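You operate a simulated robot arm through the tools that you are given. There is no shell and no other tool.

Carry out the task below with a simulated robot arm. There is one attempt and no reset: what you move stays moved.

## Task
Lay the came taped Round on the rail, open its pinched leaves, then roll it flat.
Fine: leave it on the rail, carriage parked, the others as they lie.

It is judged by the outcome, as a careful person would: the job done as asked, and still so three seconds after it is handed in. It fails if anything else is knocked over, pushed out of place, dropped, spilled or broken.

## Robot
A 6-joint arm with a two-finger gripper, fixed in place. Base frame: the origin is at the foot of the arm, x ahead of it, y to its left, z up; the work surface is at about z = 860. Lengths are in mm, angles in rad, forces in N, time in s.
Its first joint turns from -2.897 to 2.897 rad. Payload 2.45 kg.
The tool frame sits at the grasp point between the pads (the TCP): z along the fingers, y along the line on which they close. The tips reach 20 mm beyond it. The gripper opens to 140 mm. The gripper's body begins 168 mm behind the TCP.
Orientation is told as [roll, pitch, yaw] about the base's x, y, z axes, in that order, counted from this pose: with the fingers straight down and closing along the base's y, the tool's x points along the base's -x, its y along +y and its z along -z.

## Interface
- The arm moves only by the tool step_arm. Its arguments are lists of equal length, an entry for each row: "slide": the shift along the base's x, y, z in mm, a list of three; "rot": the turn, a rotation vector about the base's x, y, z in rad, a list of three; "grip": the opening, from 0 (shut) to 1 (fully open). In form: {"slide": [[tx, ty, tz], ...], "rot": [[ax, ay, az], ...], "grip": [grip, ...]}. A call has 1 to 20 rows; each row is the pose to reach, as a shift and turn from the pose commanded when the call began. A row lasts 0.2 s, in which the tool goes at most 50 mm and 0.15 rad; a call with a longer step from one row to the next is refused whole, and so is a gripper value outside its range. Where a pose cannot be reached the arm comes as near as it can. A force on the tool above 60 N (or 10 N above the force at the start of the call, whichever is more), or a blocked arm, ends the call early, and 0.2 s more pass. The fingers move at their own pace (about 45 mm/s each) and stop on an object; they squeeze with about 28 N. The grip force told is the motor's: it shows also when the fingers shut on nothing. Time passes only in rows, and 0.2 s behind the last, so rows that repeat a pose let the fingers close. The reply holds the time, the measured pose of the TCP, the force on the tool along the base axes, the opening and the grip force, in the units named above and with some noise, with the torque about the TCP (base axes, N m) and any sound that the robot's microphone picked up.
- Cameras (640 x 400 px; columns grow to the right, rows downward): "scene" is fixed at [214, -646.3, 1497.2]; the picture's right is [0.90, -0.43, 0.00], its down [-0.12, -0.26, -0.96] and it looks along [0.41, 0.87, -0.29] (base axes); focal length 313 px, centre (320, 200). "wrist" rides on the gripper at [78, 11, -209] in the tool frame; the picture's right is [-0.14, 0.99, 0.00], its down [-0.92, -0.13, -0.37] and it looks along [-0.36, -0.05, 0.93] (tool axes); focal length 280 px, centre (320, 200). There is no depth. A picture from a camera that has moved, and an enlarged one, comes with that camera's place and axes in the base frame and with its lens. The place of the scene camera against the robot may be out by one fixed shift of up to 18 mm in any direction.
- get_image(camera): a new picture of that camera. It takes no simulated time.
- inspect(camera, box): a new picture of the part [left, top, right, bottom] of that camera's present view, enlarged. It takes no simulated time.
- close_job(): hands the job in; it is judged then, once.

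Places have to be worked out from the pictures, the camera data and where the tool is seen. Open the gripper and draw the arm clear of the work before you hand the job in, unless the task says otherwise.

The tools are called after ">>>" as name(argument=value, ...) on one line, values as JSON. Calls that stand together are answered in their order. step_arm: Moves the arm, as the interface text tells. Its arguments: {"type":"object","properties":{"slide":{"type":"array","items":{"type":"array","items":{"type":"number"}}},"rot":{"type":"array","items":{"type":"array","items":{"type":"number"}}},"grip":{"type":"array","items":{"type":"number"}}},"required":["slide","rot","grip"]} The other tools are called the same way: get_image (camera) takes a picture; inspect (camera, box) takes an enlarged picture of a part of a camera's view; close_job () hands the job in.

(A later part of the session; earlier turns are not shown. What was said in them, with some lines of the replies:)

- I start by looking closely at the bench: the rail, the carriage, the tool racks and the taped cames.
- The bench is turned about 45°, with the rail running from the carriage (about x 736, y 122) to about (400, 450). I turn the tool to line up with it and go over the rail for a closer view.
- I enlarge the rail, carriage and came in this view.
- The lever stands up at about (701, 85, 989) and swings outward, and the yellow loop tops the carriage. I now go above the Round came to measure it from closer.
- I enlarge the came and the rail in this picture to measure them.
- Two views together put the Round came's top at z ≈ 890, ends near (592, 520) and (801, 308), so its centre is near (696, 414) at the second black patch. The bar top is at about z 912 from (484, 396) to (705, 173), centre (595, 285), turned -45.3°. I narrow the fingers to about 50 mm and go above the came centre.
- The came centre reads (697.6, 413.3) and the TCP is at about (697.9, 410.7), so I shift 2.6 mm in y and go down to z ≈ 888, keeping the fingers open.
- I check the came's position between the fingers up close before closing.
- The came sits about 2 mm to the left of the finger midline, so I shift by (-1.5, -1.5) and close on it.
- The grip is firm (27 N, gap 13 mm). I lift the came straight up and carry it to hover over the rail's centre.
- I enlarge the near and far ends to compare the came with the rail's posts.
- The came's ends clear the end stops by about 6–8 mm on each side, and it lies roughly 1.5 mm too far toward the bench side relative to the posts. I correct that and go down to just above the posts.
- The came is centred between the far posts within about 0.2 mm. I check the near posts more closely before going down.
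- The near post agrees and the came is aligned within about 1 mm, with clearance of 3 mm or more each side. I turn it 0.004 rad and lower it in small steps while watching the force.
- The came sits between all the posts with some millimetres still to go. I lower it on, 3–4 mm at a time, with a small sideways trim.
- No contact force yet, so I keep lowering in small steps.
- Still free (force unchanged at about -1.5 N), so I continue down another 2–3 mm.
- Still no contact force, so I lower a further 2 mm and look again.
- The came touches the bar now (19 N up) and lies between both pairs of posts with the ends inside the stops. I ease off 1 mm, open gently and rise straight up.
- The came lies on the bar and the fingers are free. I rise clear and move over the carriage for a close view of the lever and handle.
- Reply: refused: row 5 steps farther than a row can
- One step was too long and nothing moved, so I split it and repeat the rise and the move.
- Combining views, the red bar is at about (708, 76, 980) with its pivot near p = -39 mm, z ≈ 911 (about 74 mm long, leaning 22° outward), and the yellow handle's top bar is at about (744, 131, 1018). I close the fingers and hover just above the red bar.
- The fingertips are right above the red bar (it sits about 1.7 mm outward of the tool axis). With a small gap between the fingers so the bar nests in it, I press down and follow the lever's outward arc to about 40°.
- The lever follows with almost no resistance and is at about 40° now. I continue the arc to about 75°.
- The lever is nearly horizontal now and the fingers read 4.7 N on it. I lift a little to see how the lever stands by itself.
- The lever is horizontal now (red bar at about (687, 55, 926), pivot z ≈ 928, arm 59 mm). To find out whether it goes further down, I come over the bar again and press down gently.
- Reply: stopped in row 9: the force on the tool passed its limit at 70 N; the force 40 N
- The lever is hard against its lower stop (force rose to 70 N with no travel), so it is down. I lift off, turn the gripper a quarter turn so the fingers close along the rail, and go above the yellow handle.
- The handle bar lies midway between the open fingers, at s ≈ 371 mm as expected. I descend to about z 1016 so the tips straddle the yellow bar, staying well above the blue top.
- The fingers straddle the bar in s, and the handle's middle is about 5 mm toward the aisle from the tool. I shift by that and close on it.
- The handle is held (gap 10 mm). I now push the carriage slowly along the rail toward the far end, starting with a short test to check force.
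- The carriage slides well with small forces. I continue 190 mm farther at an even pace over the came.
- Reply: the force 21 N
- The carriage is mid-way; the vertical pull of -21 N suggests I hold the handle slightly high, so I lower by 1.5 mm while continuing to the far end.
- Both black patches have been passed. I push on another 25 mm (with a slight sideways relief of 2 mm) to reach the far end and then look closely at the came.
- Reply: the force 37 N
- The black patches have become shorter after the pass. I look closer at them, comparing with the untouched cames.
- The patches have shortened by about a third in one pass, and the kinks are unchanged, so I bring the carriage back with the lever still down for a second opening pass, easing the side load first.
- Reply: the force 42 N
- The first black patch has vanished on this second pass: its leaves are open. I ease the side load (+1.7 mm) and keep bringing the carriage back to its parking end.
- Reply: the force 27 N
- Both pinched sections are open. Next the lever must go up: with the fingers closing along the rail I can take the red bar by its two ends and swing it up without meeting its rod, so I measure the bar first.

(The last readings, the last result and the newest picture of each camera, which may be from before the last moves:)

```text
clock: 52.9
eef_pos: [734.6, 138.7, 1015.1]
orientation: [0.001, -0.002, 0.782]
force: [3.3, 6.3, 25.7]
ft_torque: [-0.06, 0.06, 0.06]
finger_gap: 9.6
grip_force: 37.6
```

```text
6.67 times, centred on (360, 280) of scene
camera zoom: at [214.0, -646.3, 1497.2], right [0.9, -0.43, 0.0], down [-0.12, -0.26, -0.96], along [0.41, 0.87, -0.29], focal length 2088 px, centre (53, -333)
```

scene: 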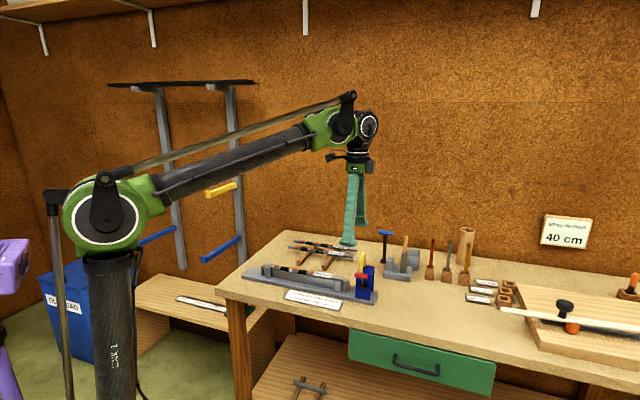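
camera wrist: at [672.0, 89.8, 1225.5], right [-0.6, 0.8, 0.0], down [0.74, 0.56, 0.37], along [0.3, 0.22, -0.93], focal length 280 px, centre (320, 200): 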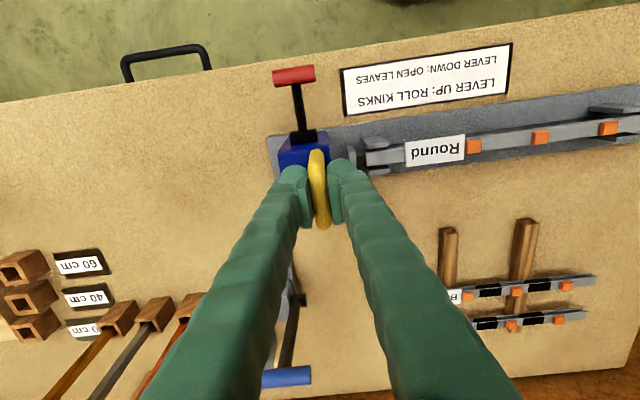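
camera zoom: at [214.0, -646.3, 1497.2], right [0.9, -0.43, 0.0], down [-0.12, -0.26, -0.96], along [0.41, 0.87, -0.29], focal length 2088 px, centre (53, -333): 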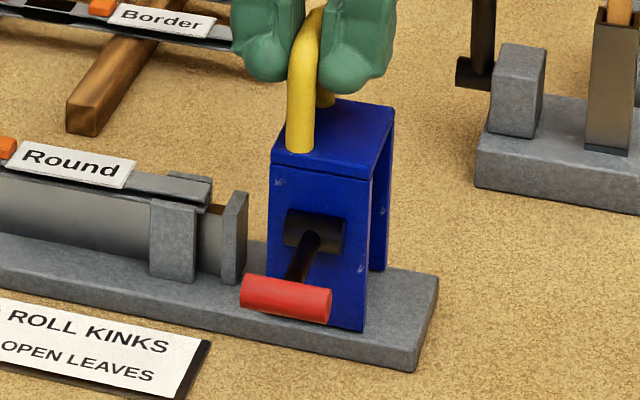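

The bar is 41 mm long, centred about (677.5, 62, 926). I release the handle, rise, move over the bar with a 70 mm opening and stop just above it to check.

>>> step_arm(slide=[[0, 0, 0], [0, 0, 0], [0, 0, 0], [0, 0, 0], [0, 0, 30], [0, 0, 65], [-15, -20, 65], [-36, -48, 65], [-57.3, -75.8, 65], [-57.3, -75.8, 40], [-57.3, -75.8, 5], [-57.3, -75.8, -20], [-57.3, -75.8, -35], [-57.3, -75.8, -35]], rot=[[0, 0, 0], [0, 0, 0], [0, 0, 0], [0, 0, 0], [0, 0, 0], [0, 0, 0], [0, 0, 0], [0, 0, 0], [0, 0, 0], [0, 0, 0], [0, 0, 0], [0, 0, 0], [0, 0, 0], [0, 0, 0]], grip=[0.2, 0.4, 0.5, 0.5, 0.5, 0.5, 0.5, 0.5, 0.5, 0.5, 0.5, 0.5, 0.5, 0.5])

>>> get_image(camera="wrist")

>>> inspect(camera="wrist", box=[220, 100, 420, 250])

>>> inspect(camera="scene", box=[310, 220, 400, 310])

```text
clock: 55.9
eef_pos: [677.2, 61.7, 982.0]
orientation: [0.001, -0.002, 0.784]
force: [-0.3, -0.6, -0.7]
ft_torque: [0.02, 0.0, -0.05]
finger_gap: 70.0
grip_force: 0.0
```

```text
taken
camera wrist: at [615.2, 13.6, 1190.7], right [-0.6, 0.8, 0.0], down [0.74, 0.56, 0.37], along [0.29, 0.22, -0.93], focal length 280 px, centre (320, 200)
```

wrist: 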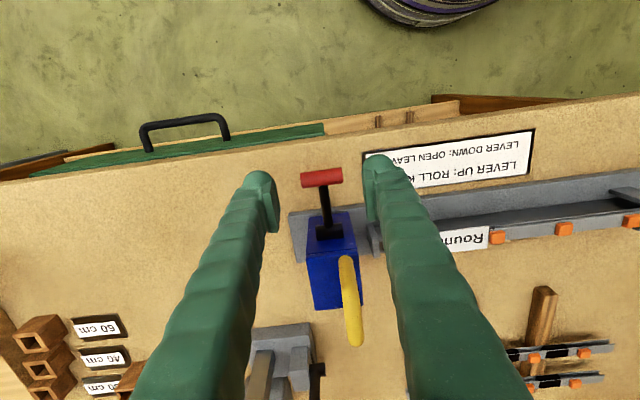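

```text
2.67 times, centred on (320, 175) of wrist
camera zoom: at [615.2, 13.6, 1190.7], right [-0.6, 0.8, 0.0], down [0.74, 0.56, 0.37], along [0.29, 0.22, -0.93], focal length 748 px, centre (320, 267)
```

zoom: 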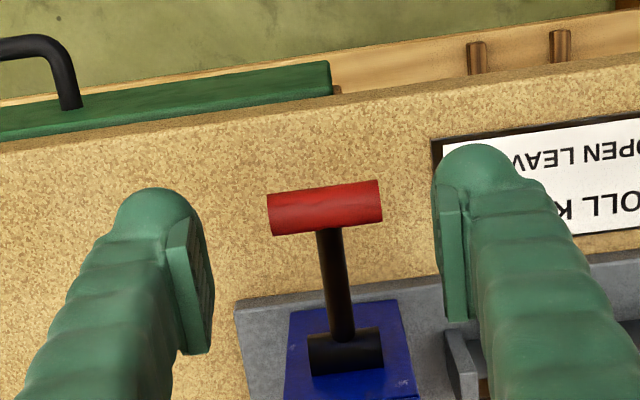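

```text
4.44 times, centred on (355, 265) of scene
camera zoom: at [214.0, -646.3, 1497.2], right [0.9, -0.43, 0.0], down [-0.12, -0.26, -0.96], along [0.41, 0.87, -0.29], focal length 1392 px, centre (164, -89)
```

zoom: 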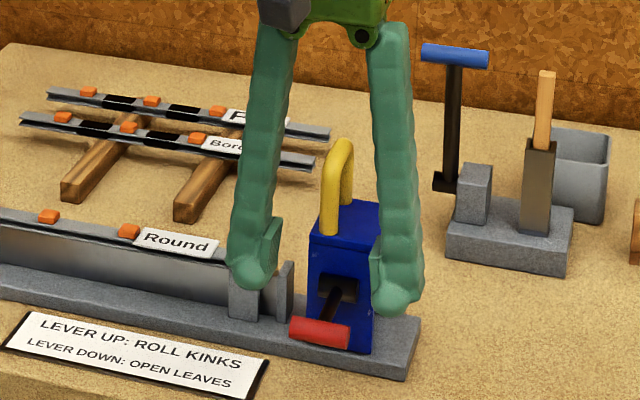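

The bar sits about 2 mm off the finger midline, so I trim (0.1, 2.6), descend to bar height (z ≈ 927) and close on its ends.

>>> step_arm(slide=[[0.1, 2.6, -15], [0.1, 2.6, -32], [0.1, 2.6, -46], [0.1, 2.6, -54.5], [0.1, 2.6, -54.5], [0.1, 2.6, -54.5], [0.1, 2.6, -54.5], [0.1, 2.6, -54.5], [0.1, 2.6, -54.5]], rot=[[0, 0, 0], [0, 0, 0], [0, 0, 0], [0, 0, 0], [0, 0, 0], [0, 0, 0], [0, 0, 0], [0, 0, 0], [0, 0, 0]], grip=[0.5, 0.5, 0.5, 0.5, 0.4, 0.33, 0.27, 0.24, 0.24])

>>> inspect(camera="wrist", box=[220, 100, 420, 250])

>>> inspect(camera="scene", box=[310, 220, 400, 310])

```text
clock: 57.9
eef_pos: [675.9, 64.2, 927.3]
orientation: [0.003, -0.001, 0.783]
force: [0.2, -1.1, -1.6]
ft_torque: [-0.09, 0.08, 0.02]
finger_gap: 53.6
grip_force: 45.2
```

```text
2.67 times, centred on (320, 175) of wrist
camera zoom: at [615.1, 16.3, 1136.3], right [-0.6, 0.8, 0.0], down [0.74, 0.56, 0.37], along [0.29, 0.22, -0.93], focal length 748 px, centre (320, 267)
```

zoom: 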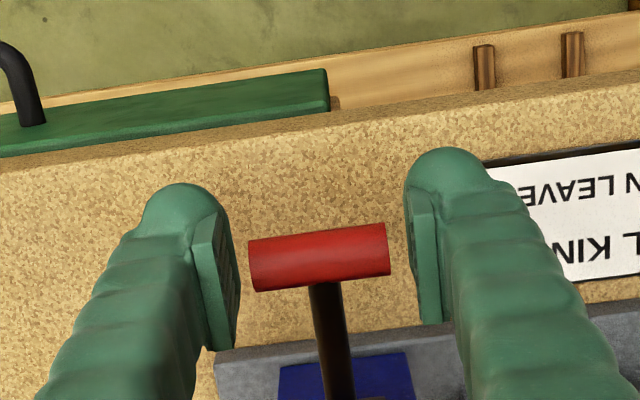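

```text
4.44 times, centred on (355, 265) of scene
camera zoom: at [214.0, -646.3, 1497.2], right [0.9, -0.43, 0.0], down [-0.12, -0.26, -0.96], along [0.41, 0.87, -0.29], focal length 1392 px, centre (164, -89)
```

zoom: 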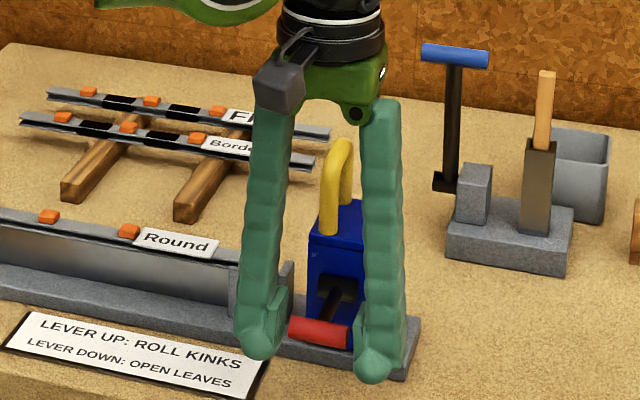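

The fingers hold at 53.6 mm with firm force, evidently on the bar's ends (its contact shape is longer than it looks). I swing the lever up along its arc, first to about 57°.

>>> step_arm(slide=[[0.1, 0.1, 4], [0.1, 0.1, 7.2], [0.5, 0.5, 11], [0.9, 0.9, 14.4], [1.6, 1.6, 18], [2.3, 2.3, 21.3], [4.3, 4.2, 28], [6.8, 6.7, 34.2], [6.8, 6.7, 34.2]], rot=[[0, 0, 0], [0, 0, 0], [0, 0, 0], [0, 0, 0], [0, 0, 0], [0, 0, 0], [0, 0, 0], [0, 0, 0], [0, 0, 0]], grip=[0.24, 0.24, 0.24, 0.24, 0.24, 0.24, 0.24, 0.24, 0.24])

>>> inspect(camera="wrist", box=[220, 100, 420, 250])

>>> inspect(camera="scene", box=[310, 220, 400, 310])

```text
clock: 59.9
eef_pos: [685.3, 68.7, 960.9]
orientation: [0.003, 0.0, 0.783]
force: [-8.6, -6.8, -18.9]
ft_torque: [-0.86, 0.85, 0.02]
finger_gap: 53.2
grip_force: 44.9
```

```text
2.67 times, centred on (320, 175) of wrist
camera zoom: at [623.1, 21.7, 1170.2], right [-0.6, 0.8, 0.0], down [0.74, 0.56, 0.37], along [0.29, 0.22, -0.93], focal length 748 px, centre (320, 267)
```

zoom: 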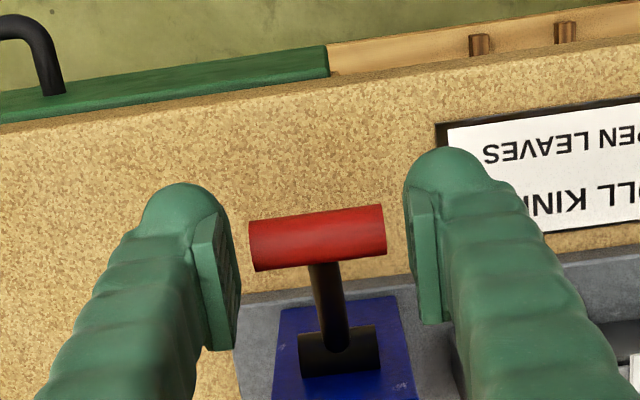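

```text
4.44 times, centred on (355, 265) of scene
camera zoom: at [214.0, -646.3, 1497.2], right [0.9, -0.43, 0.0], down [-0.12, -0.26, -0.96], along [0.41, 0.87, -0.29], focal length 1392 px, centre (164, -89)
```

zoom: 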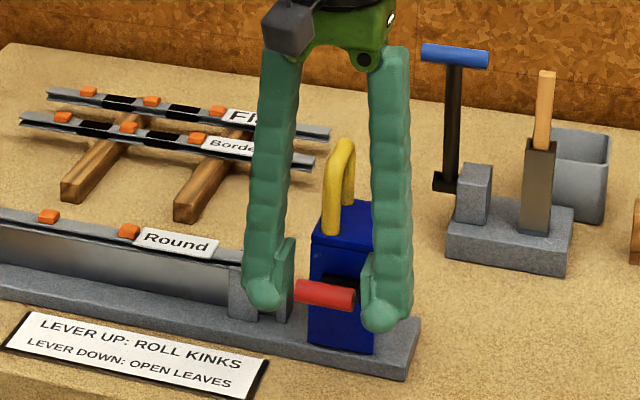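

The lever follows with about 20 N resistance. I continue the arc to its original upright angle.

>>> step_arm(slide=[[1.5, 1.5, 3], [3.1, 3.0, 5.8], [4.8, 4.8, 8.5], [6.6, 6.5, 11], [8.5, 8.4, 13.4], [10.5, 10.4, 15.6], [12.6, 12.5, 17.6], [14.9, 14.7, 19.5], [17.5, 17.3, 21.4], [17.5, 17.3, 21.4]], rot=[[0, 0, 0], [0, 0, 0], [0, 0, 0], [0, 0, 0], [0, 0, 0], [0, 0, 0], [0, 0, 0], [0, 0, 0], [0, 0, 0], [0, 0, 0]], grip=[0.24, 0.24, 0.24, 0.24, 0.24, 0.24, 0.24, 0.24, 0.24, 0.24])

>>> inspect(camera="wrist", box=[220, 100, 420, 250])

>>> inspect(camera="scene", box=[310, 220, 400, 310])

```text
clock: 62.0
eef_pos: [701.7, 89.2, 982.0]
orientation: [0.001, 0.0, 0.785]
force: [-9.9, -12.5, -11.8]
ft_torque: [-0.75, 0.71, -0.04]
finger_gap: 53.3
grip_force: 44.7
```

```text
2.67 times, centred on (320, 175) of wrist
camera zoom: at [639.5, 39.7, 1191.3], right [-0.6, 0.8, 0.0], down [0.74, 0.56, 0.37], along [0.29, 0.22, -0.93], focal length 748 px, centre (320, 267)
```

zoom: 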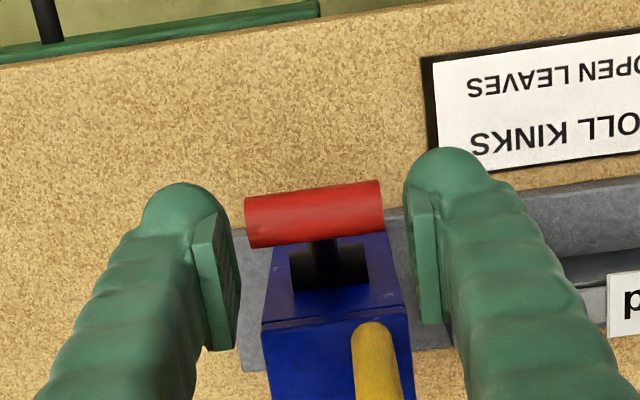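

```text
4.44 times, centred on (355, 265) of scene
camera zoom: at [214.0, -646.3, 1497.2], right [0.9, -0.43, 0.0], down [-0.12, -0.26, -0.96], along [0.41, 0.87, -0.29], focal length 1392 px, centre (164, -89)
```

zoom: 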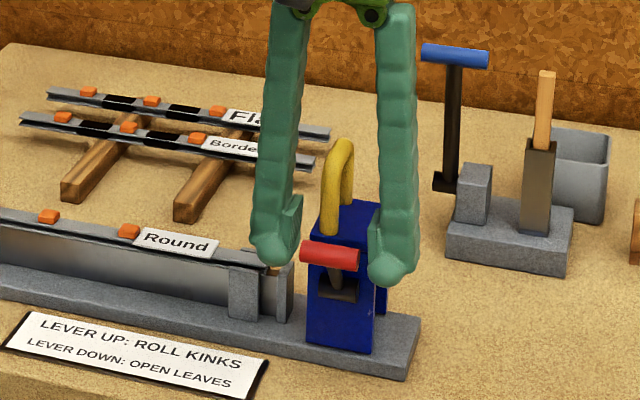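

The lever is at about 37° and the bar has slipped roughly 12 mm behind in the grip; originally it stood at about 29°. I drag it a little further along the arc, keeping the fingers clear of the blue frame.

>>> step_arm(slide=[[1.8, 1.8, 1.5], [3.6, 3.5, 3], [5.3, 5.3, 4.5], [6.4, 6.3, 5.5], [6.4, 6.3, 5.5]], rot=[[0, 0, 0], [0, 0, 0], [0, 0, 0], [0, 0, 0], [0, 0, 0]], grip=[0.2, 0.2, 0.2, 0.2, 0.2])

>>> inspect(camera="wrist", box=[220, 100, 420, 250])

>>> inspect(camera="scene", box=[325, 240, 385, 310])

```text
clock: 63.2
eef_pos: [709.1, 95.2, 988.4]
orientation: [0.002, 0.0, 0.783]
force: [-3.6, -2.8, -23.6]
ft_torque: [-0.39, 0.45, 0.04]
finger_gap: 52.9
grip_force: 44.7
```

```text
2.67 times, centred on (320, 175) of wrist
camera zoom: at [646.7, 46.7, 1196.7], right [-0.6, 0.8, 0.0], down [0.74, 0.56, 0.37], along [0.29, 0.22, -0.93], focal length 748 px, centre (320, 267)
```

zoom: 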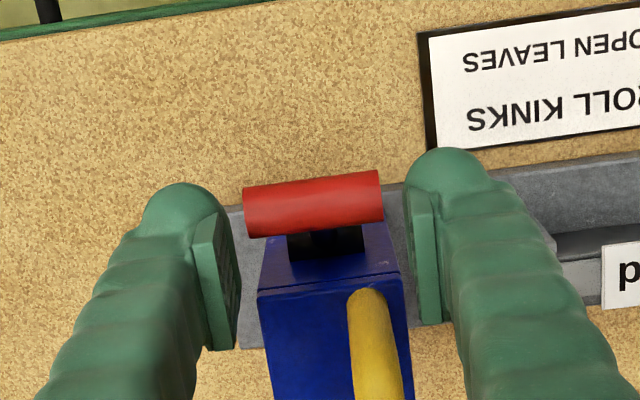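

```text
5.71 times, centred on (355, 275) of scene
camera zoom: at [214.0, -646.3, 1497.2], right [0.9, -0.43, 0.0], down [-0.12, -0.26, -0.96], along [0.41, 0.87, -0.29], focal length 1790 px, centre (120, -229)
```

zoom: 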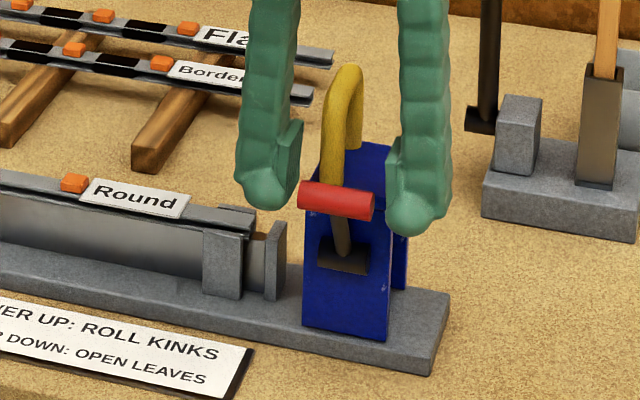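

The lever now looks as it did at the start (red bar 55 px above its pivot against 57 px then). I open the fingers and lift away to see whether it stays up.

>>> step_arm(slide=[[0, 0, 0], [0, 0, 0], [0, 0, 0], [-3, -3, 25], [-3, -3, 60], [-3, -3, 60]], rot=[[0, 0, 0], [0, 0, 0], [0, 0, 0], [0, 0, 0], [0, 0, 0], [0, 0, 0]], grip=[0.42, 0.5, 0.5, 0.5, 0.5, 0.5])

>>> inspect(camera="wrist", box=[220, 70, 420, 220])

>>> inspect(camera="scene", box=[325, 240, 385, 310])

```text
clock: 64.7
eef_pos: [702.7, 92.8, 1047.8]
orientation: [0.003, 0.001, 0.783]
force: [-0.1, -0.1, 0.9]
ft_torque: [0.03, 0.0, 0.0]
finger_gap: 70.2
grip_force: 0.1
```

```text
2.67 times, centred on (320, 145) of wrist
camera zoom: at [642.2, 44.4, 1257.4], right [-0.6, 0.8, 0.0], down [0.74, 0.56, 0.37], along [0.29, 0.22, -0.93], focal length 748 px, centre (320, 347)
```

zoom: 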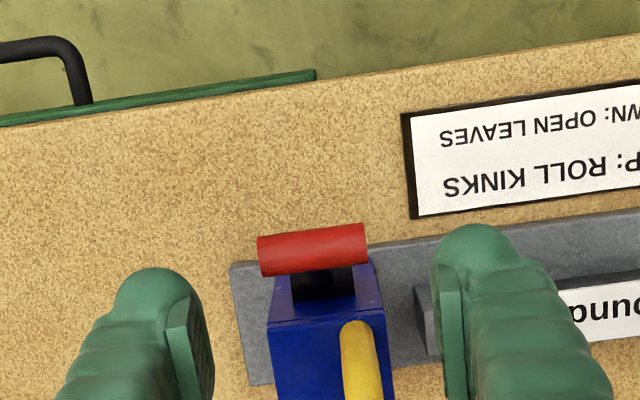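

```text
5.71 times, centred on (355, 275) of scene
camera zoom: at [214.0, -646.3, 1497.2], right [0.9, -0.43, 0.0], down [-0.12, -0.26, -0.96], along [0.41, 0.87, -0.29], focal length 1790 px, centre (120, -229)
```

zoom: 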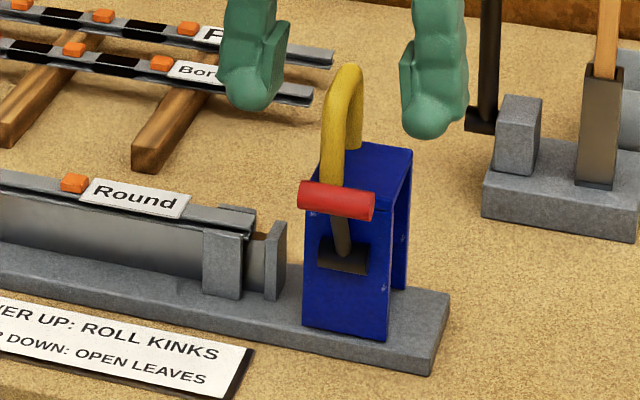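

The lever stays up at its original place (p ≈ -66, z ≈ 979). I rise and move back over the yellow handle.

>>> step_arm(slide=[[0, 0, 30], [10, 15, 40], [21, 31, 40], [31, 45.7, 40], [31, 45.7, 40]], rot=[[0, 0, 0], [0, 0, 0], [0, 0, 0], [0, 0, 0], [0, 0, 0]], grip=[0.43, 0.43, 0.43, 0.43, 0.43])

>>> inspect(camera="wrist", box=[220, 100, 420, 250])

>>> get_image(camera="wrist")

```text
clock: 65.8
eef_pos: [734.9, 137.3, 1087.5]
orientation: [0.002, -0.001, 0.784]
force: [-0.5, -0.2, -0.4]
ft_torque: [0.03, 0.0, 0.04]
finger_gap: 60.2
grip_force: 0.0
```

```text
2.67 times, centred on (320, 175) of wrist
camera zoom: at [674.5, 89.1, 1296.7], right [-0.6, 0.8, 0.0], down [0.74, 0.56, 0.37], along [0.29, 0.22, -0.93], focal length 748 px, centre (320, 267)
```

zoom: 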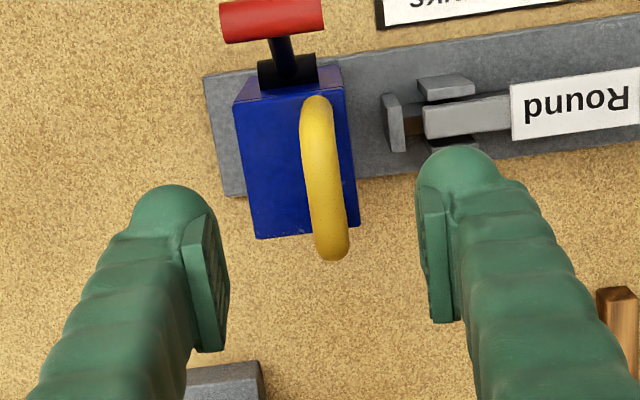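

```text
taken
camera wrist: at [674.5, 89.1, 1296.7], right [-0.6, 0.8, 0.0], down [0.74, 0.56, 0.37], along [0.29, 0.22, -0.93], focal length 280 px, centre (320, 200)
```

wrist: 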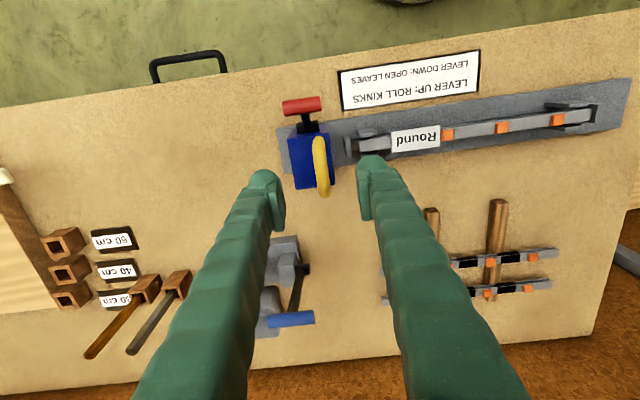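

The handle is again between the fingers (about 2 mm off in s). I descend to the same height and close on it.

>>> step_arm(slide=[[-1.3, 1.3, -25], [-1.8, 0.8, -48], [-2.0, 0.6, -64], [-2.0, 0.6, -71], [-2.0, 0.6, -71], [-2.0, 0.6, -71], [-2.0, 0.6, -71], [-2.0, 0.6, -71], [-2.0, 0.6, -71], [-2.0, 0.6, -71]], rot=[[0, 0, 0], [0, 0, 0], [0, 0, 0], [0, 0, 0], [0, 0, 0], [0, 0, 0], [0, 0, 0], [0, 0, 0], [0, 0, 0], [0, 0, 0]], grip=[0.43, 0.43, 0.43, 0.43, 0.33, 0.23, 0.15, 0.05, 0.05, 0.05])

>>> inspect(camera="wrist", box=[220, 60, 420, 250])

>>> inspect(camera="scene", box=[320, 220, 410, 310])

```text
clock: 68.0
eef_pos: [732.5, 136.5, 1016.4]
orientation: [0.001, 0.0, 0.784]
force: [-0.6, 1.5, -0.5]
ft_torque: [-0.06, 0.05, 0.07]
finger_gap: 9.8
grip_force: 37.1
```

```text
2.11 times, centred on (320, 155) of wrist
camera zoom: at [672.0, 88.7, 1225.7], right [-0.6, 0.8, 0.0], down [0.74, 0.56, 0.37], along [0.29, 0.22, -0.93], focal length 590 px, centre (320, 295)
```

zoom: 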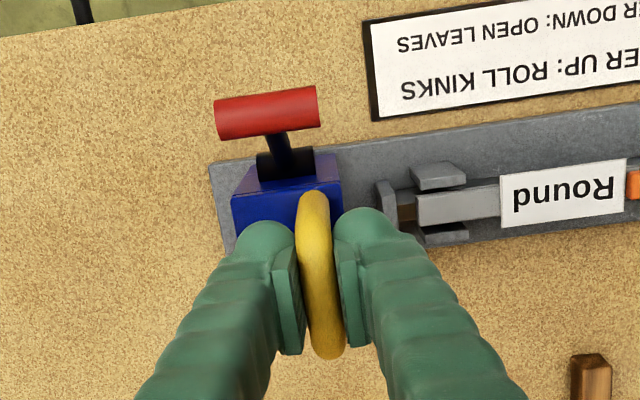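

```text
4.44 times, centred on (365, 265) of scene
camera zoom: at [214.0, -646.3, 1497.2], right [0.9, -0.43, 0.0], down [-0.12, -0.26, -0.96], along [0.41, 0.87, -0.29], focal length 1392 px, centre (120, -89)
```

zoom: 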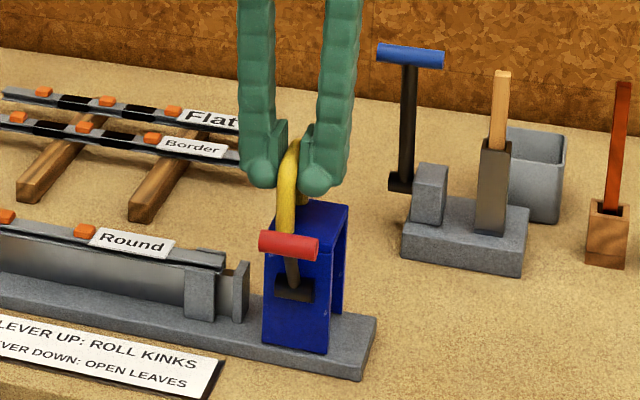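

The handle is gripped again with the lever up. I push the carriage slowly toward the far end for the rolling pass.

>>> step_arm(slide=[[-3.5, 3.6, 0], [-10.5, 10.7, 0], [-17.6, 17.8, 0], [-24.6, 24.9, 0], [-31.6, 32, 0], [-38.7, 39.1, 0], [-45.7, 46.2, 0], [-52.7, 53.3, 0], [-59.8, 60.4, 0], [-66.8, 67.5, 0], [-73.8, 74.6, 0], [-80.9, 81.8, 0], [-87.9, 88.9, 0], [-94.9, 96, 0], [-102, 103.1, 0], [-109, 110.2, 0], [-116, 117.3, 0], [-123.1, 124.4, 0]], rot=[[0, 0, 0], [0, 0, 0], [0, 0, 0], [0, 0, 0], [0, 0, 0], [0, 0, 0], [0, 0, 0], [0, 0, 0], [0, 0, 0], [0, 0, 0], [0, 0, 0], [0, 0, 0], [0, 0, 0], [0, 0, 0], [0, 0, 0], [0, 0, 0], [0, 0, 0], [0, 0, 0]], grip=[0.04, 0.04, 0.04, 0.04, 0.04, 0.04, 0.04, 0.04, 0.04, 0.04, 0.04, 0.04, 0.04, 0.04, 0.04, 0.04, 0.04, 0.04])

>>> inspect(camera="scene", box=[245, 230, 375, 305])

>>> get_image(camera="wrist")

```text
clock: 71.8
eef_pos: [610.7, 262.6, 1016.4]
orientation: [0.002, 0.0, 0.782]
force: [-3.9, -5.2, -8.5]
ft_torque: [0.51, -0.48, 0.1]
finger_gap: 9.7
grip_force: 37.4
```

```text
4.92 times, centred on (310, 268) of scene
camera zoom: at [214.0, -646.3, 1497.2], right [0.9, -0.43, 0.0], down [-0.12, -0.26, -0.96], along [0.41, 0.87, -0.29], focal length 1542 px, centre (369, -132)
```

zoom: 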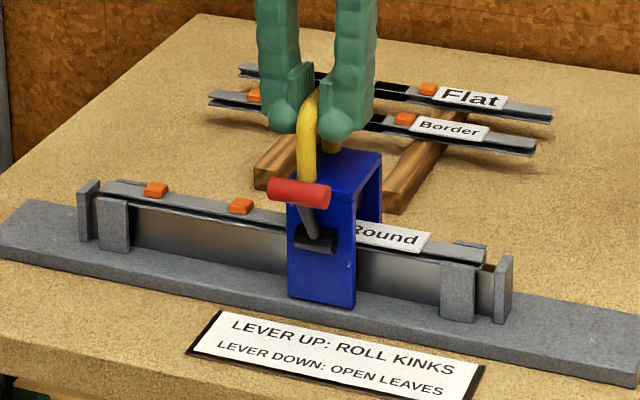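

```text
taken
camera wrist: at [548.8, 213.4, 1225.7], right [-0.6, 0.8, 0.0], down [0.74, 0.56, 0.37], along [0.29, 0.22, -0.93], focal length 280 px, centre (320, 200)
```

wrist: 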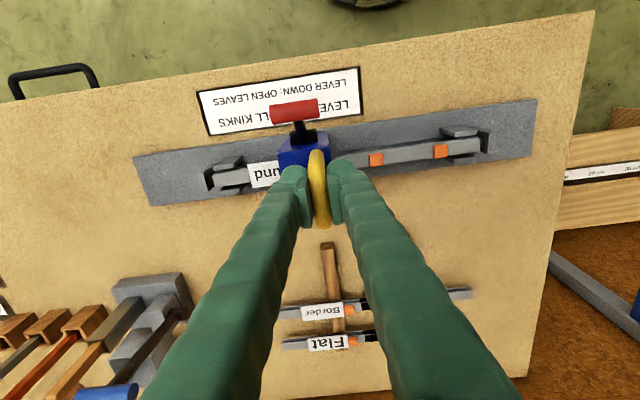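

It rolls smoothly with low forces. I continue toward the far end.

>>> step_arm(slide=[[-7, 7.1, 0], [-14.1, 14.2, 0], [-21.1, 21.3, 0], [-28.1, 28.4, 0], [-35.2, 35.5, 0], [-42.2, 42.7, 0], [-49.2, 49.8, 0], [-56.3, 56.9, 0], [-63.3, 64, 0], [-70.3, 71.1, 0], [-77.4, 78.2, 0], [-84.4, 85.3, 0], [-91.4, 92.4, 0], [-98.5, 99.5, 0], [-105.5, 106.6, 0], [-112.5, 113.7, 0], [-119.6, 120.9, 0], [-126.6, 128, 0], [-133.6, 135.1, 0], [-140.7, 142.2, 0]], rot=[[0, 0, 0], [0, 0, 0], [0, 0, 0], [0, 0, 0], [0, 0, 0], [0, 0, 0], [0, 0, 0], [0, 0, 0], [0, 0, 0], [0, 0, 0], [0, 0, 0], [0, 0, 0], [0, 0, 0], [0, 0, 0], [0, 0, 0], [0, 0, 0], [0, 0, 0], [0, 0, 0], [0, 0, 0], [0, 0, 0]], grip=[0.04, 0.04, 0.04, 0.04, 0.04, 0.04, 0.04, 0.04, 0.04, 0.04, 0.04, 0.04, 0.04, 0.04, 0.04, 0.04, 0.04, 0.04, 0.04, 0.04])

>>> inspect(camera="scene", box=[235, 230, 365, 305])

>>> get_image(camera="wrist")

```text
clock: 76.0
eef_pos: [469.7, 403.9, 1018.3]
orientation: [0.0, -0.001, 0.782]
force: [-2.9, -6.6, -8.9]
ft_torque: [-0.02, 0.03, 0.16]
finger_gap: 9.6
grip_force: 37.3
```

```text
4.92 times, centred on (300, 268) of scene
camera zoom: at [214.0, -646.3, 1497.2], right [0.9, -0.43, 0.0], down [-0.12, -0.26, -0.96], along [0.41, 0.87, -0.29], focal length 1542 px, centre (418, -132)
```

zoom: 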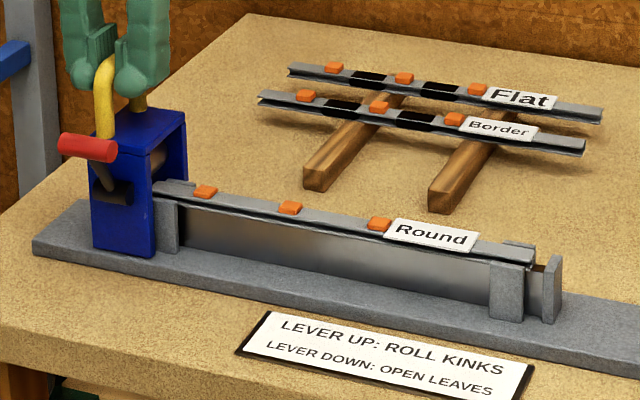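

```text
taken
camera wrist: at [408.2, 355.9, 1226.7], right [-0.6, 0.8, 0.0], down [0.74, 0.56, 0.37], along [0.29, 0.22, -0.93], focal length 280 px, centre (320, 200)
```

wrist: 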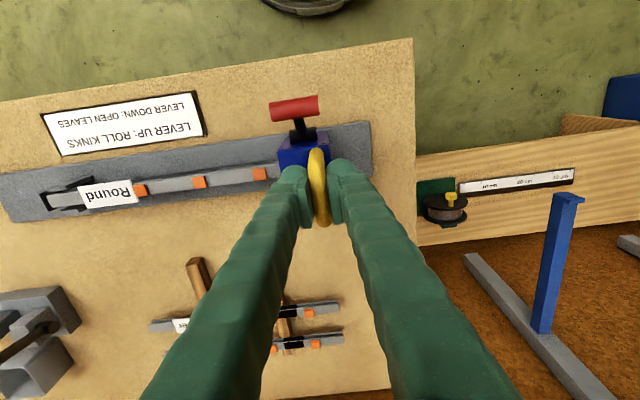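

I move the last 30 mm to clear the came completely and then inspect the kink marks.

>>> step_arm(slide=[[-5.5, 5, 0], [-11, 10.5, 0], [-16.5, 16, 0], [-21.5, 21, 0], [-21.5, 21, 0]], rot=[[0, 0, 0], [0, 0, 0], [0, 0, 0], [0, 0, 0], [0, 0, 0]], grip=[0.04, 0.04, 0.04, 0.04, 0.04])

>>> inspect(camera="scene", box=[275, 258, 325, 290])

>>> inspect(camera="wrist", box=[0, 100, 300, 260])

>>> inspect(camera="scene", box=[235, 230, 365, 305])

```text
clock: 77.2
eef_pos: [448.8, 426.0, 1016.9]
orientation: [0.003, 0.0, 0.784]
force: [-1.7, -3.1, -11.3]
ft_torque: [0.11, -0.09, 0.1]
finger_gap: 9.6
grip_force: 37.2
```

```text
12.50 times, centred on (300, 274) of scene
camera zoom: at [214.0, -646.3, 1497.2], right [0.9, -0.43, 0.0], down [-0.12, -0.26, -0.96], along [0.41, 0.87, -0.29], focal length 3915 px, centre (570, -725)
```

zoom: 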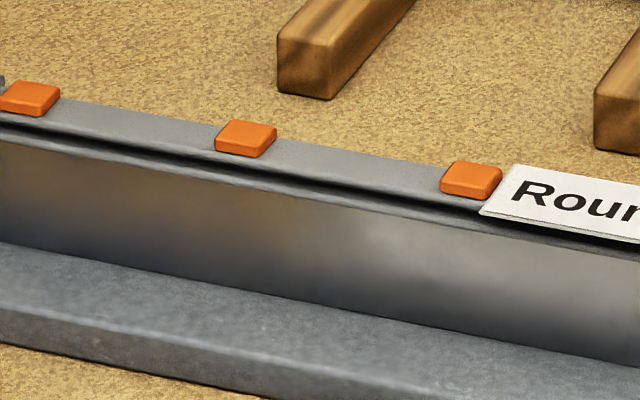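

```text
2.13 times, centred on (150, 180) of wrist
camera zoom: at [387.2, 377.1, 1226.8], right [-0.6, 0.8, 0.0], down [0.74, 0.56, 0.37], along [0.29, 0.22, -0.93], focal length 598 px, centre (683, 243)
```

zoom: 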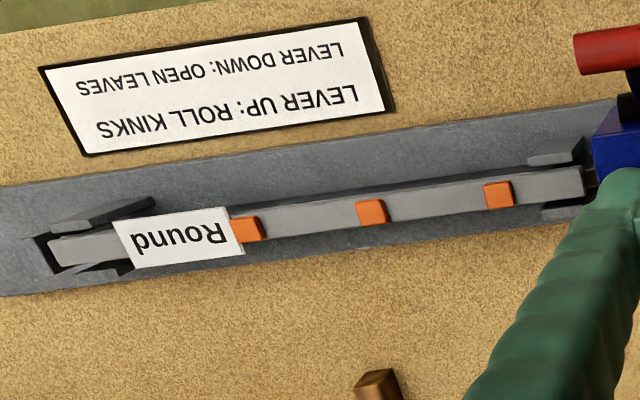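

```text
4.92 times, centred on (300, 268) of scene
camera zoom: at [214.0, -646.3, 1497.2], right [0.9, -0.43, 0.0], down [-0.12, -0.26, -0.96], along [0.41, 0.87, -0.29], focal length 1542 px, centre (418, -132)
```

zoom: 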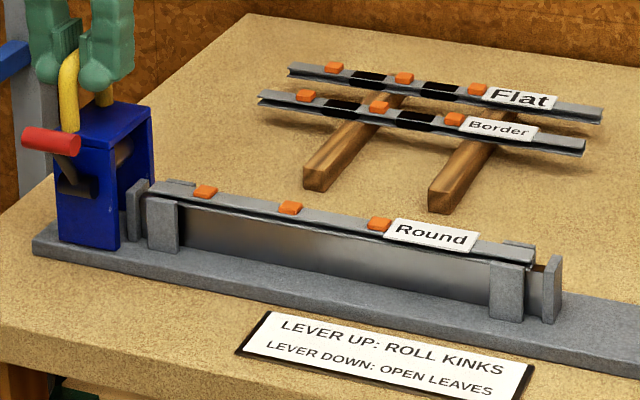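

The orange kinks are visibly flatter after one pass. I bring the carriage back for the second rolling pass.

>>> step_arm(slide=[[3.5, -3.6, 0], [10.5, -10.7, 0], [17.6, -17.8, 0], [24.6, -24.9, 0], [31.6, -32, 0], [38.7, -39.1, 0], [45.7, -46.2, 0], [52.7, -53.3, 0], [59.8, -60.4, 0], [66.8, -67.5, 0], [73.8, -74.6, 0], [80.9, -81.8, 0], [87.9, -88.9, 0], [94.9, -96, 0], [102, -103.1, 0], [109, -110.2, 0], [116, -117.3, 0], [123.1, -124.4, 0], [130.1, -131.5, 0], [137.1, -138.6, 0]], rot=[[0, 0, 0], [0, 0, 0], [0, 0, 0], [0, 0, 0], [0, 0, 0], [0, 0, 0], [0, 0, 0], [0, 0, 0], [0, 0, 0], [0, 0, 0], [0, 0, 0], [0, 0, 0], [0, 0, 0], [0, 0, 0], [0, 0, 0], [0, 0, 0], [0, 0, 0], [0, 0, 0], [0, 0, 0], [0, 0, 0]], grip=[0.04, 0.04, 0.04, 0.04, 0.04, 0.04, 0.04, 0.04, 0.04, 0.04, 0.04, 0.04, 0.04, 0.04, 0.04, 0.04, 0.04, 0.04, 0.04, 0.04])

>>> inspect(camera="scene", box=[245, 230, 375, 305])

```text
clock: 81.5
eef_pos: [587.7, 285.8, 1014.7]
orientation: [0.0, -0.001, 0.784]
force: [6.4, 10.5, 1.0]
ft_torque: [-0.06, -0.01, 0.08]
finger_gap: 9.4
grip_force: 37.0
```

```text
4.92 times, centred on (310, 268) of scene
camera zoom: at [214.0, -646.3, 1497.2], right [0.9, -0.43, 0.0], down [-0.12, -0.26, -0.96], along [0.41, 0.87, -0.29], focal length 1542 px, centre (369, -132)
```

zoom: 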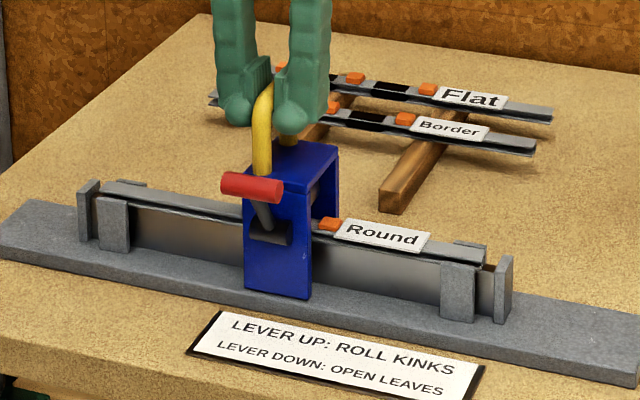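

The first two kinks are gone and the last lies ahead of the carriage. I continue the return all the way to the parking place.

>>> step_arm(slide=[[6, -5.2, 0], [13.6, -12.9, 0], [21.1, -20.6, 0], [28.7, -28.2, 0], [36.3, -35.9, 0], [43.9, -43.6, 0], [51.5, -51.3, 0], [59.1, -58.9, 0], [66.7, -66.6, 0], [74.3, -74.3, 0], [81.9, -82, 0], [89.5, -89.6, 0], [97.1, -97.3, 0], [104.7, -105, 0], [112.3, -112.7, 0], [119.9, -120.3, 0], [127.5, -128, 0], [135.1, -135.7, 0], [142.7, -143.4, 0], [150.3, -151, 0]], rot=[[0, 0, 0], [0, 0, 0], [0, 0, 0], [0, 0, 0], [0, 0, 0], [0, 0, 0], [0, 0, 0], [0, 0, 0], [0, 0, 0], [0, 0, 0], [0, 0, 0], [0, 0, 0], [0, 0, 0], [0, 0, 0], [0, 0, 0], [0, 0, 0], [0, 0, 0], [0, 0, 0], [0, 0, 0], [0, 0, 0]], grip=[0.04, 0.04, 0.04, 0.04, 0.04, 0.04, 0.04, 0.04, 0.04, 0.04, 0.04, 0.04, 0.04, 0.04, 0.04, 0.04, 0.04, 0.04, 0.04, 0.04])

>>> inspect(camera="scene", box=[245, 220, 395, 310])

>>> inspect(camera="scene", box=[275, 258, 325, 290])

>>> get_image(camera="wrist")

```text
clock: 85.7
eef_pos: [737.0, 137.4, 1016.1]
orientation: [0.0, 0.001, 0.784]
force: [8.0, 11.7, 8.1]
ft_torque: [-0.35, 0.34, 0.08]
finger_gap: 9.6
grip_force: 37.0
```

```text
4.27 times, centred on (320, 265) of scene
camera zoom: at [214.0, -646.3, 1497.2], right [0.9, -0.43, 0.0], down [-0.12, -0.26, -0.96], along [0.41, 0.87, -0.29], focal length 1336 px, centre (320, -77)
```

zoom: 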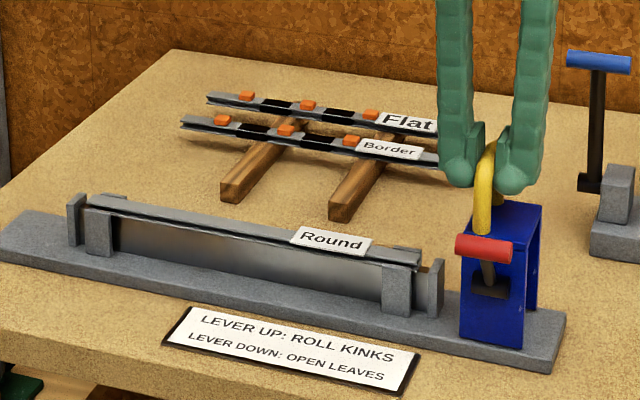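

```text
12.50 times, centred on (300, 274) of scene
camera zoom: at [214.0, -646.3, 1497.2], right [0.9, -0.43, 0.0], down [-0.12, -0.26, -0.96], along [0.41, 0.87, -0.29], focal length 3915 px, centre (570, -725)
```

zoom: 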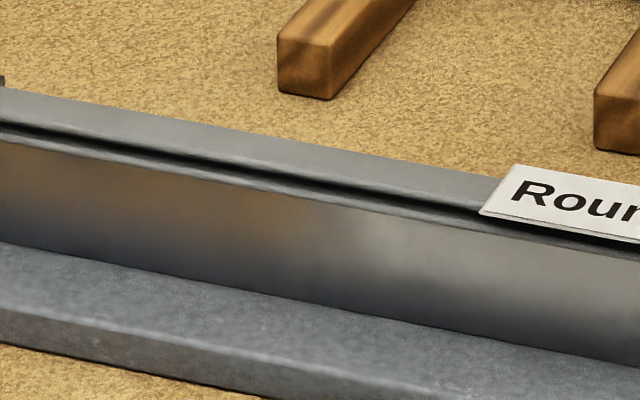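

```text
taken
camera wrist: at [675.0, 88.5, 1226.2], right [-0.6, 0.8, 0.0], down [0.74, 0.56, 0.37], along [0.29, 0.22, -0.93], focal length 280 px, centre (320, 200)
```

wrist: 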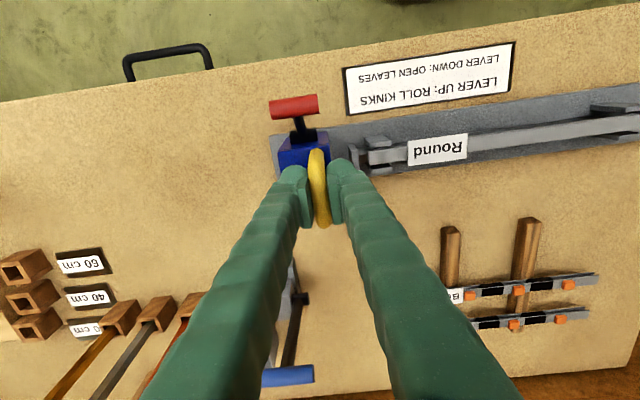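

All kinks are rolled flat and the leaves are open. The carriage is about 9 mm short of its original parking place, so I push it that last bit and check.

>>> step_arm(slide=[[2.6, -1.6, 0], [4.7, -3.7, 0], [6.9, -5.8, 0], [6.9, -5.8, 0]], rot=[[0, 0, 0], [0, 0, 0], [0, 0, 0], [0, 0, 0]], grip=[0.04, 0.04, 0.04, 0.04])

>>> inspect(camera="scene", box=[335, 240, 395, 310])

```text
clock: 86.7
eef_pos: [742.3, 130.3, 1017.1]
orientation: [-0.001, 0.0, 0.783]
force: [8.0, 13.5, 6.4]
ft_torque: [-0.13, 0.1, 0.06]
finger_gap: 9.4
grip_force: 37.0
```

```text
5.71 times, centred on (365, 275) of scene
camera zoom: at [214.0, -646.3, 1497.2], right [0.9, -0.43, 0.0], down [-0.12, -0.26, -0.96], along [0.41, 0.87, -0.29], focal length 1790 px, centre (63, -229)
```

zoom: 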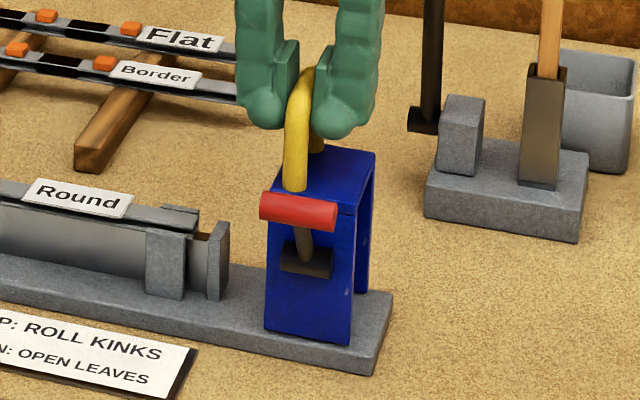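

The carriage is back at its starting position in the picture (blue base corner at the same pixel). I open the fingers, rise straight up and draw the arm clear.

>>> step_arm(slide=[[0, 0, 0], [0, 0, 0], [0, 0, 0], [0, 0, 0], [0, 0, 20], [0, 0, 55], [0, 0, 95], [0, 0, 140], [0, 0, 185], [-20, 0, 200], [-50, 0, 200], [-50, 0, 200]], rot=[[0, 0, 0], [0, 0, 0], [0, 0, 0], [0, 0, 0], [0, 0, 0], [0, 0, 0], [0, 0, 0], [0, 0, 0], [0, 0, 0], [0, 0, 0], [0, 0, 0], [0, 0, 0]], grip=[0.2, 0.35, 0.43, 0.43, 0.43, 0.43, 0.43, 0.43, 0.43, 0.43, 0.43, 0.43])

>>> get_image(camera="scene")

>>> inspect(camera="scene", box=[335, 240, 395, 310])

>>> get_image(camera="wrist")

>>> inspect(camera="scene", box=[240, 230, 400, 310])

```text
clock: 89.2
eef_pos: [693.9, 130.8, 1217.9]
orientation: [0.002, 0.0, 0.783]
force: [0.9, 0.8, 0.2]
ft_torque: [0.0, 0.04, 0.0]
finger_gap: 60.1
grip_force: 0.0
```

```text
taken
```

scene: 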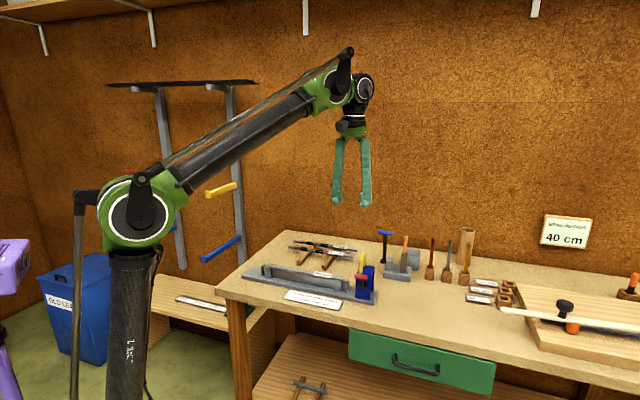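

```text
5.71 times, centred on (365, 275) of scene
camera zoom: at [214.0, -646.3, 1497.2], right [0.9, -0.43, 0.0], down [-0.12, -0.26, -0.96], along [0.41, 0.87, -0.29], focal length 1790 px, centre (63, -229)
```

zoom: 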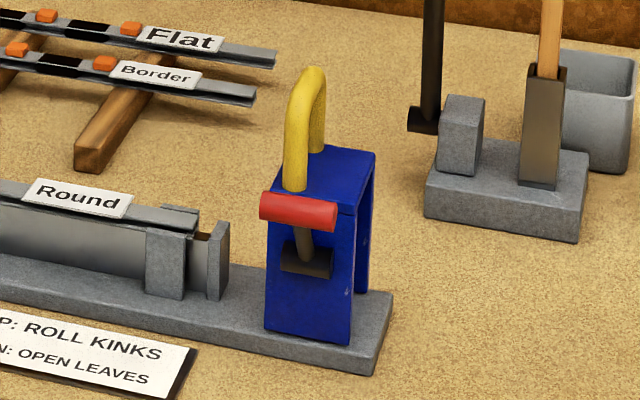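

```text
taken
camera wrist: at [631.7, 82.0, 1426.4], right [-0.6, 0.8, 0.0], down [0.74, 0.56, 0.37], along [0.29, 0.22, -0.93], focal length 280 px, centre (320, 200)
```

wrist: 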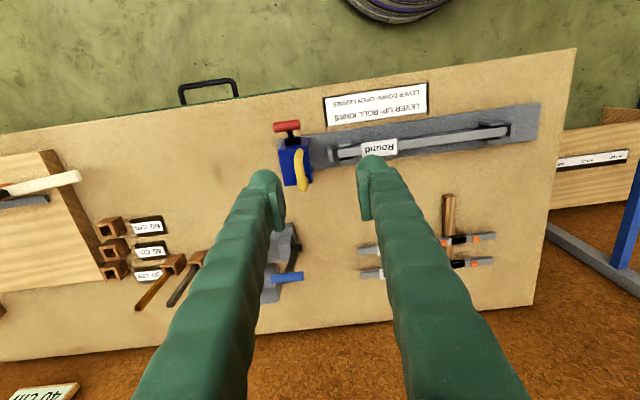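

```text
4.00 times, centred on (320, 270) of scene
camera zoom: at [214.0, -646.3, 1497.2], right [0.9, -0.43, 0.0], down [-0.12, -0.26, -0.96], along [0.41, 0.87, -0.29], focal length 1253 px, centre (320, -80)
```

zoom: 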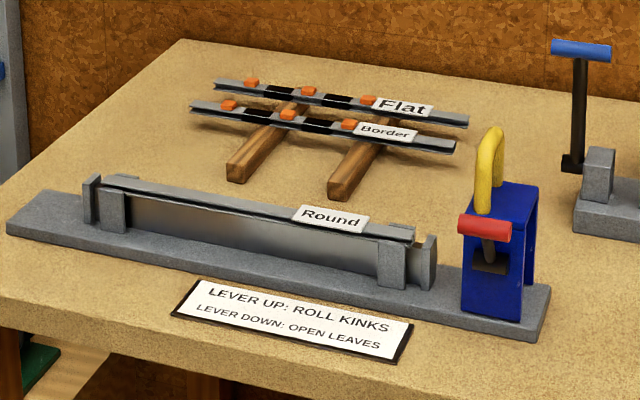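

The arm is clear, the carriage is parked, the other cames lie as before. One last close look at the came on the rail before handing in.

>>> inspect(camera="scene", box=[255, 255, 305, 295])

>>> inspect(camera="scene", box=[310, 260, 360, 300])

>>> inspect(camera="wrist", box=[300, 90, 540, 190])

```text
10.00 times, centred on (280, 275) of scene
camera zoom: at [214.0, -646.3, 1497.2], right [0.9, -0.43, 0.0], down [-0.12, -0.26, -0.96], along [0.41, 0.87, -0.29], focal length 3132 px, centre (720, -550)
```

zoom: 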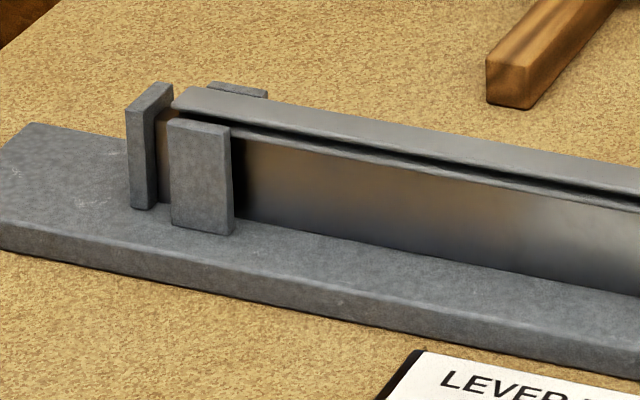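

```text
10.00 times, centred on (335, 280) of scene
camera zoom: at [214.0, -646.3, 1497.2], right [0.9, -0.43, 0.0], down [-0.12, -0.26, -0.96], along [0.41, 0.87, -0.29], focal length 3132 px, centre (170, -600)
```

zoom: 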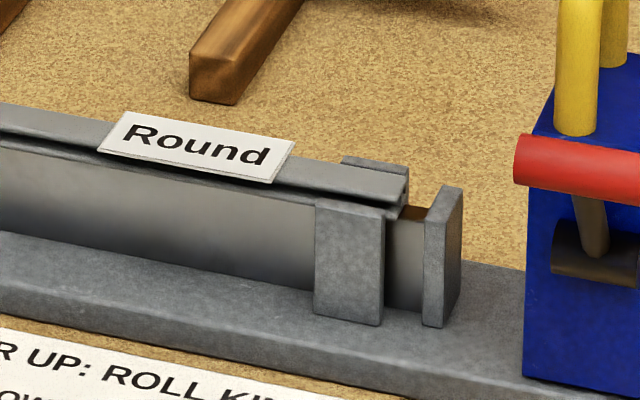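

```text
2.67 times, centred on (420, 140) of wrist
camera zoom: at [631.7, 82.0, 1426.4], right [-0.6, 0.8, 0.0], down [0.74, 0.56, 0.37], along [0.29, 0.22, -0.93], focal length 748 px, centre (53, 360)
```

zoom: 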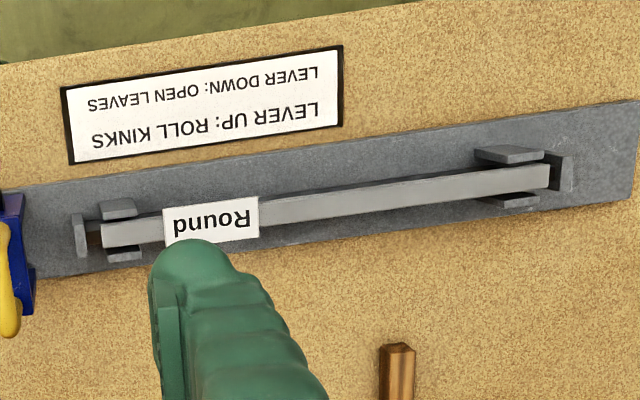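

The Round came lies on the rail between the posts with its leaves open and no kinks left. The carriage is parked where it started, the other two cames are untouched, and the open gripper is well clear, so I hand the job in.

>>> close_job()

```text
The job is handed in.
```

The came taped Round is on the rail, its pinched leaves are open and it is rolled flat. I have handed the job in; the judge's verdict did not come back with it.

- **Leaves:** two passes with the lever down cleared both black pinched patches.
- **Kinks:** two passes with the lever up removed all three orange kinks.
- **Carriage:** it is parked back where it started. Its lever is up but sits slightly lower than it did at the start, by about 4–5 mm at the red bar.
- **The rest:** the Border and Flat cames are still on their bearers. I saw nothing else moved or knocked over in the final pictures.
- **Arm:** the gripper is open and drawn well clear.
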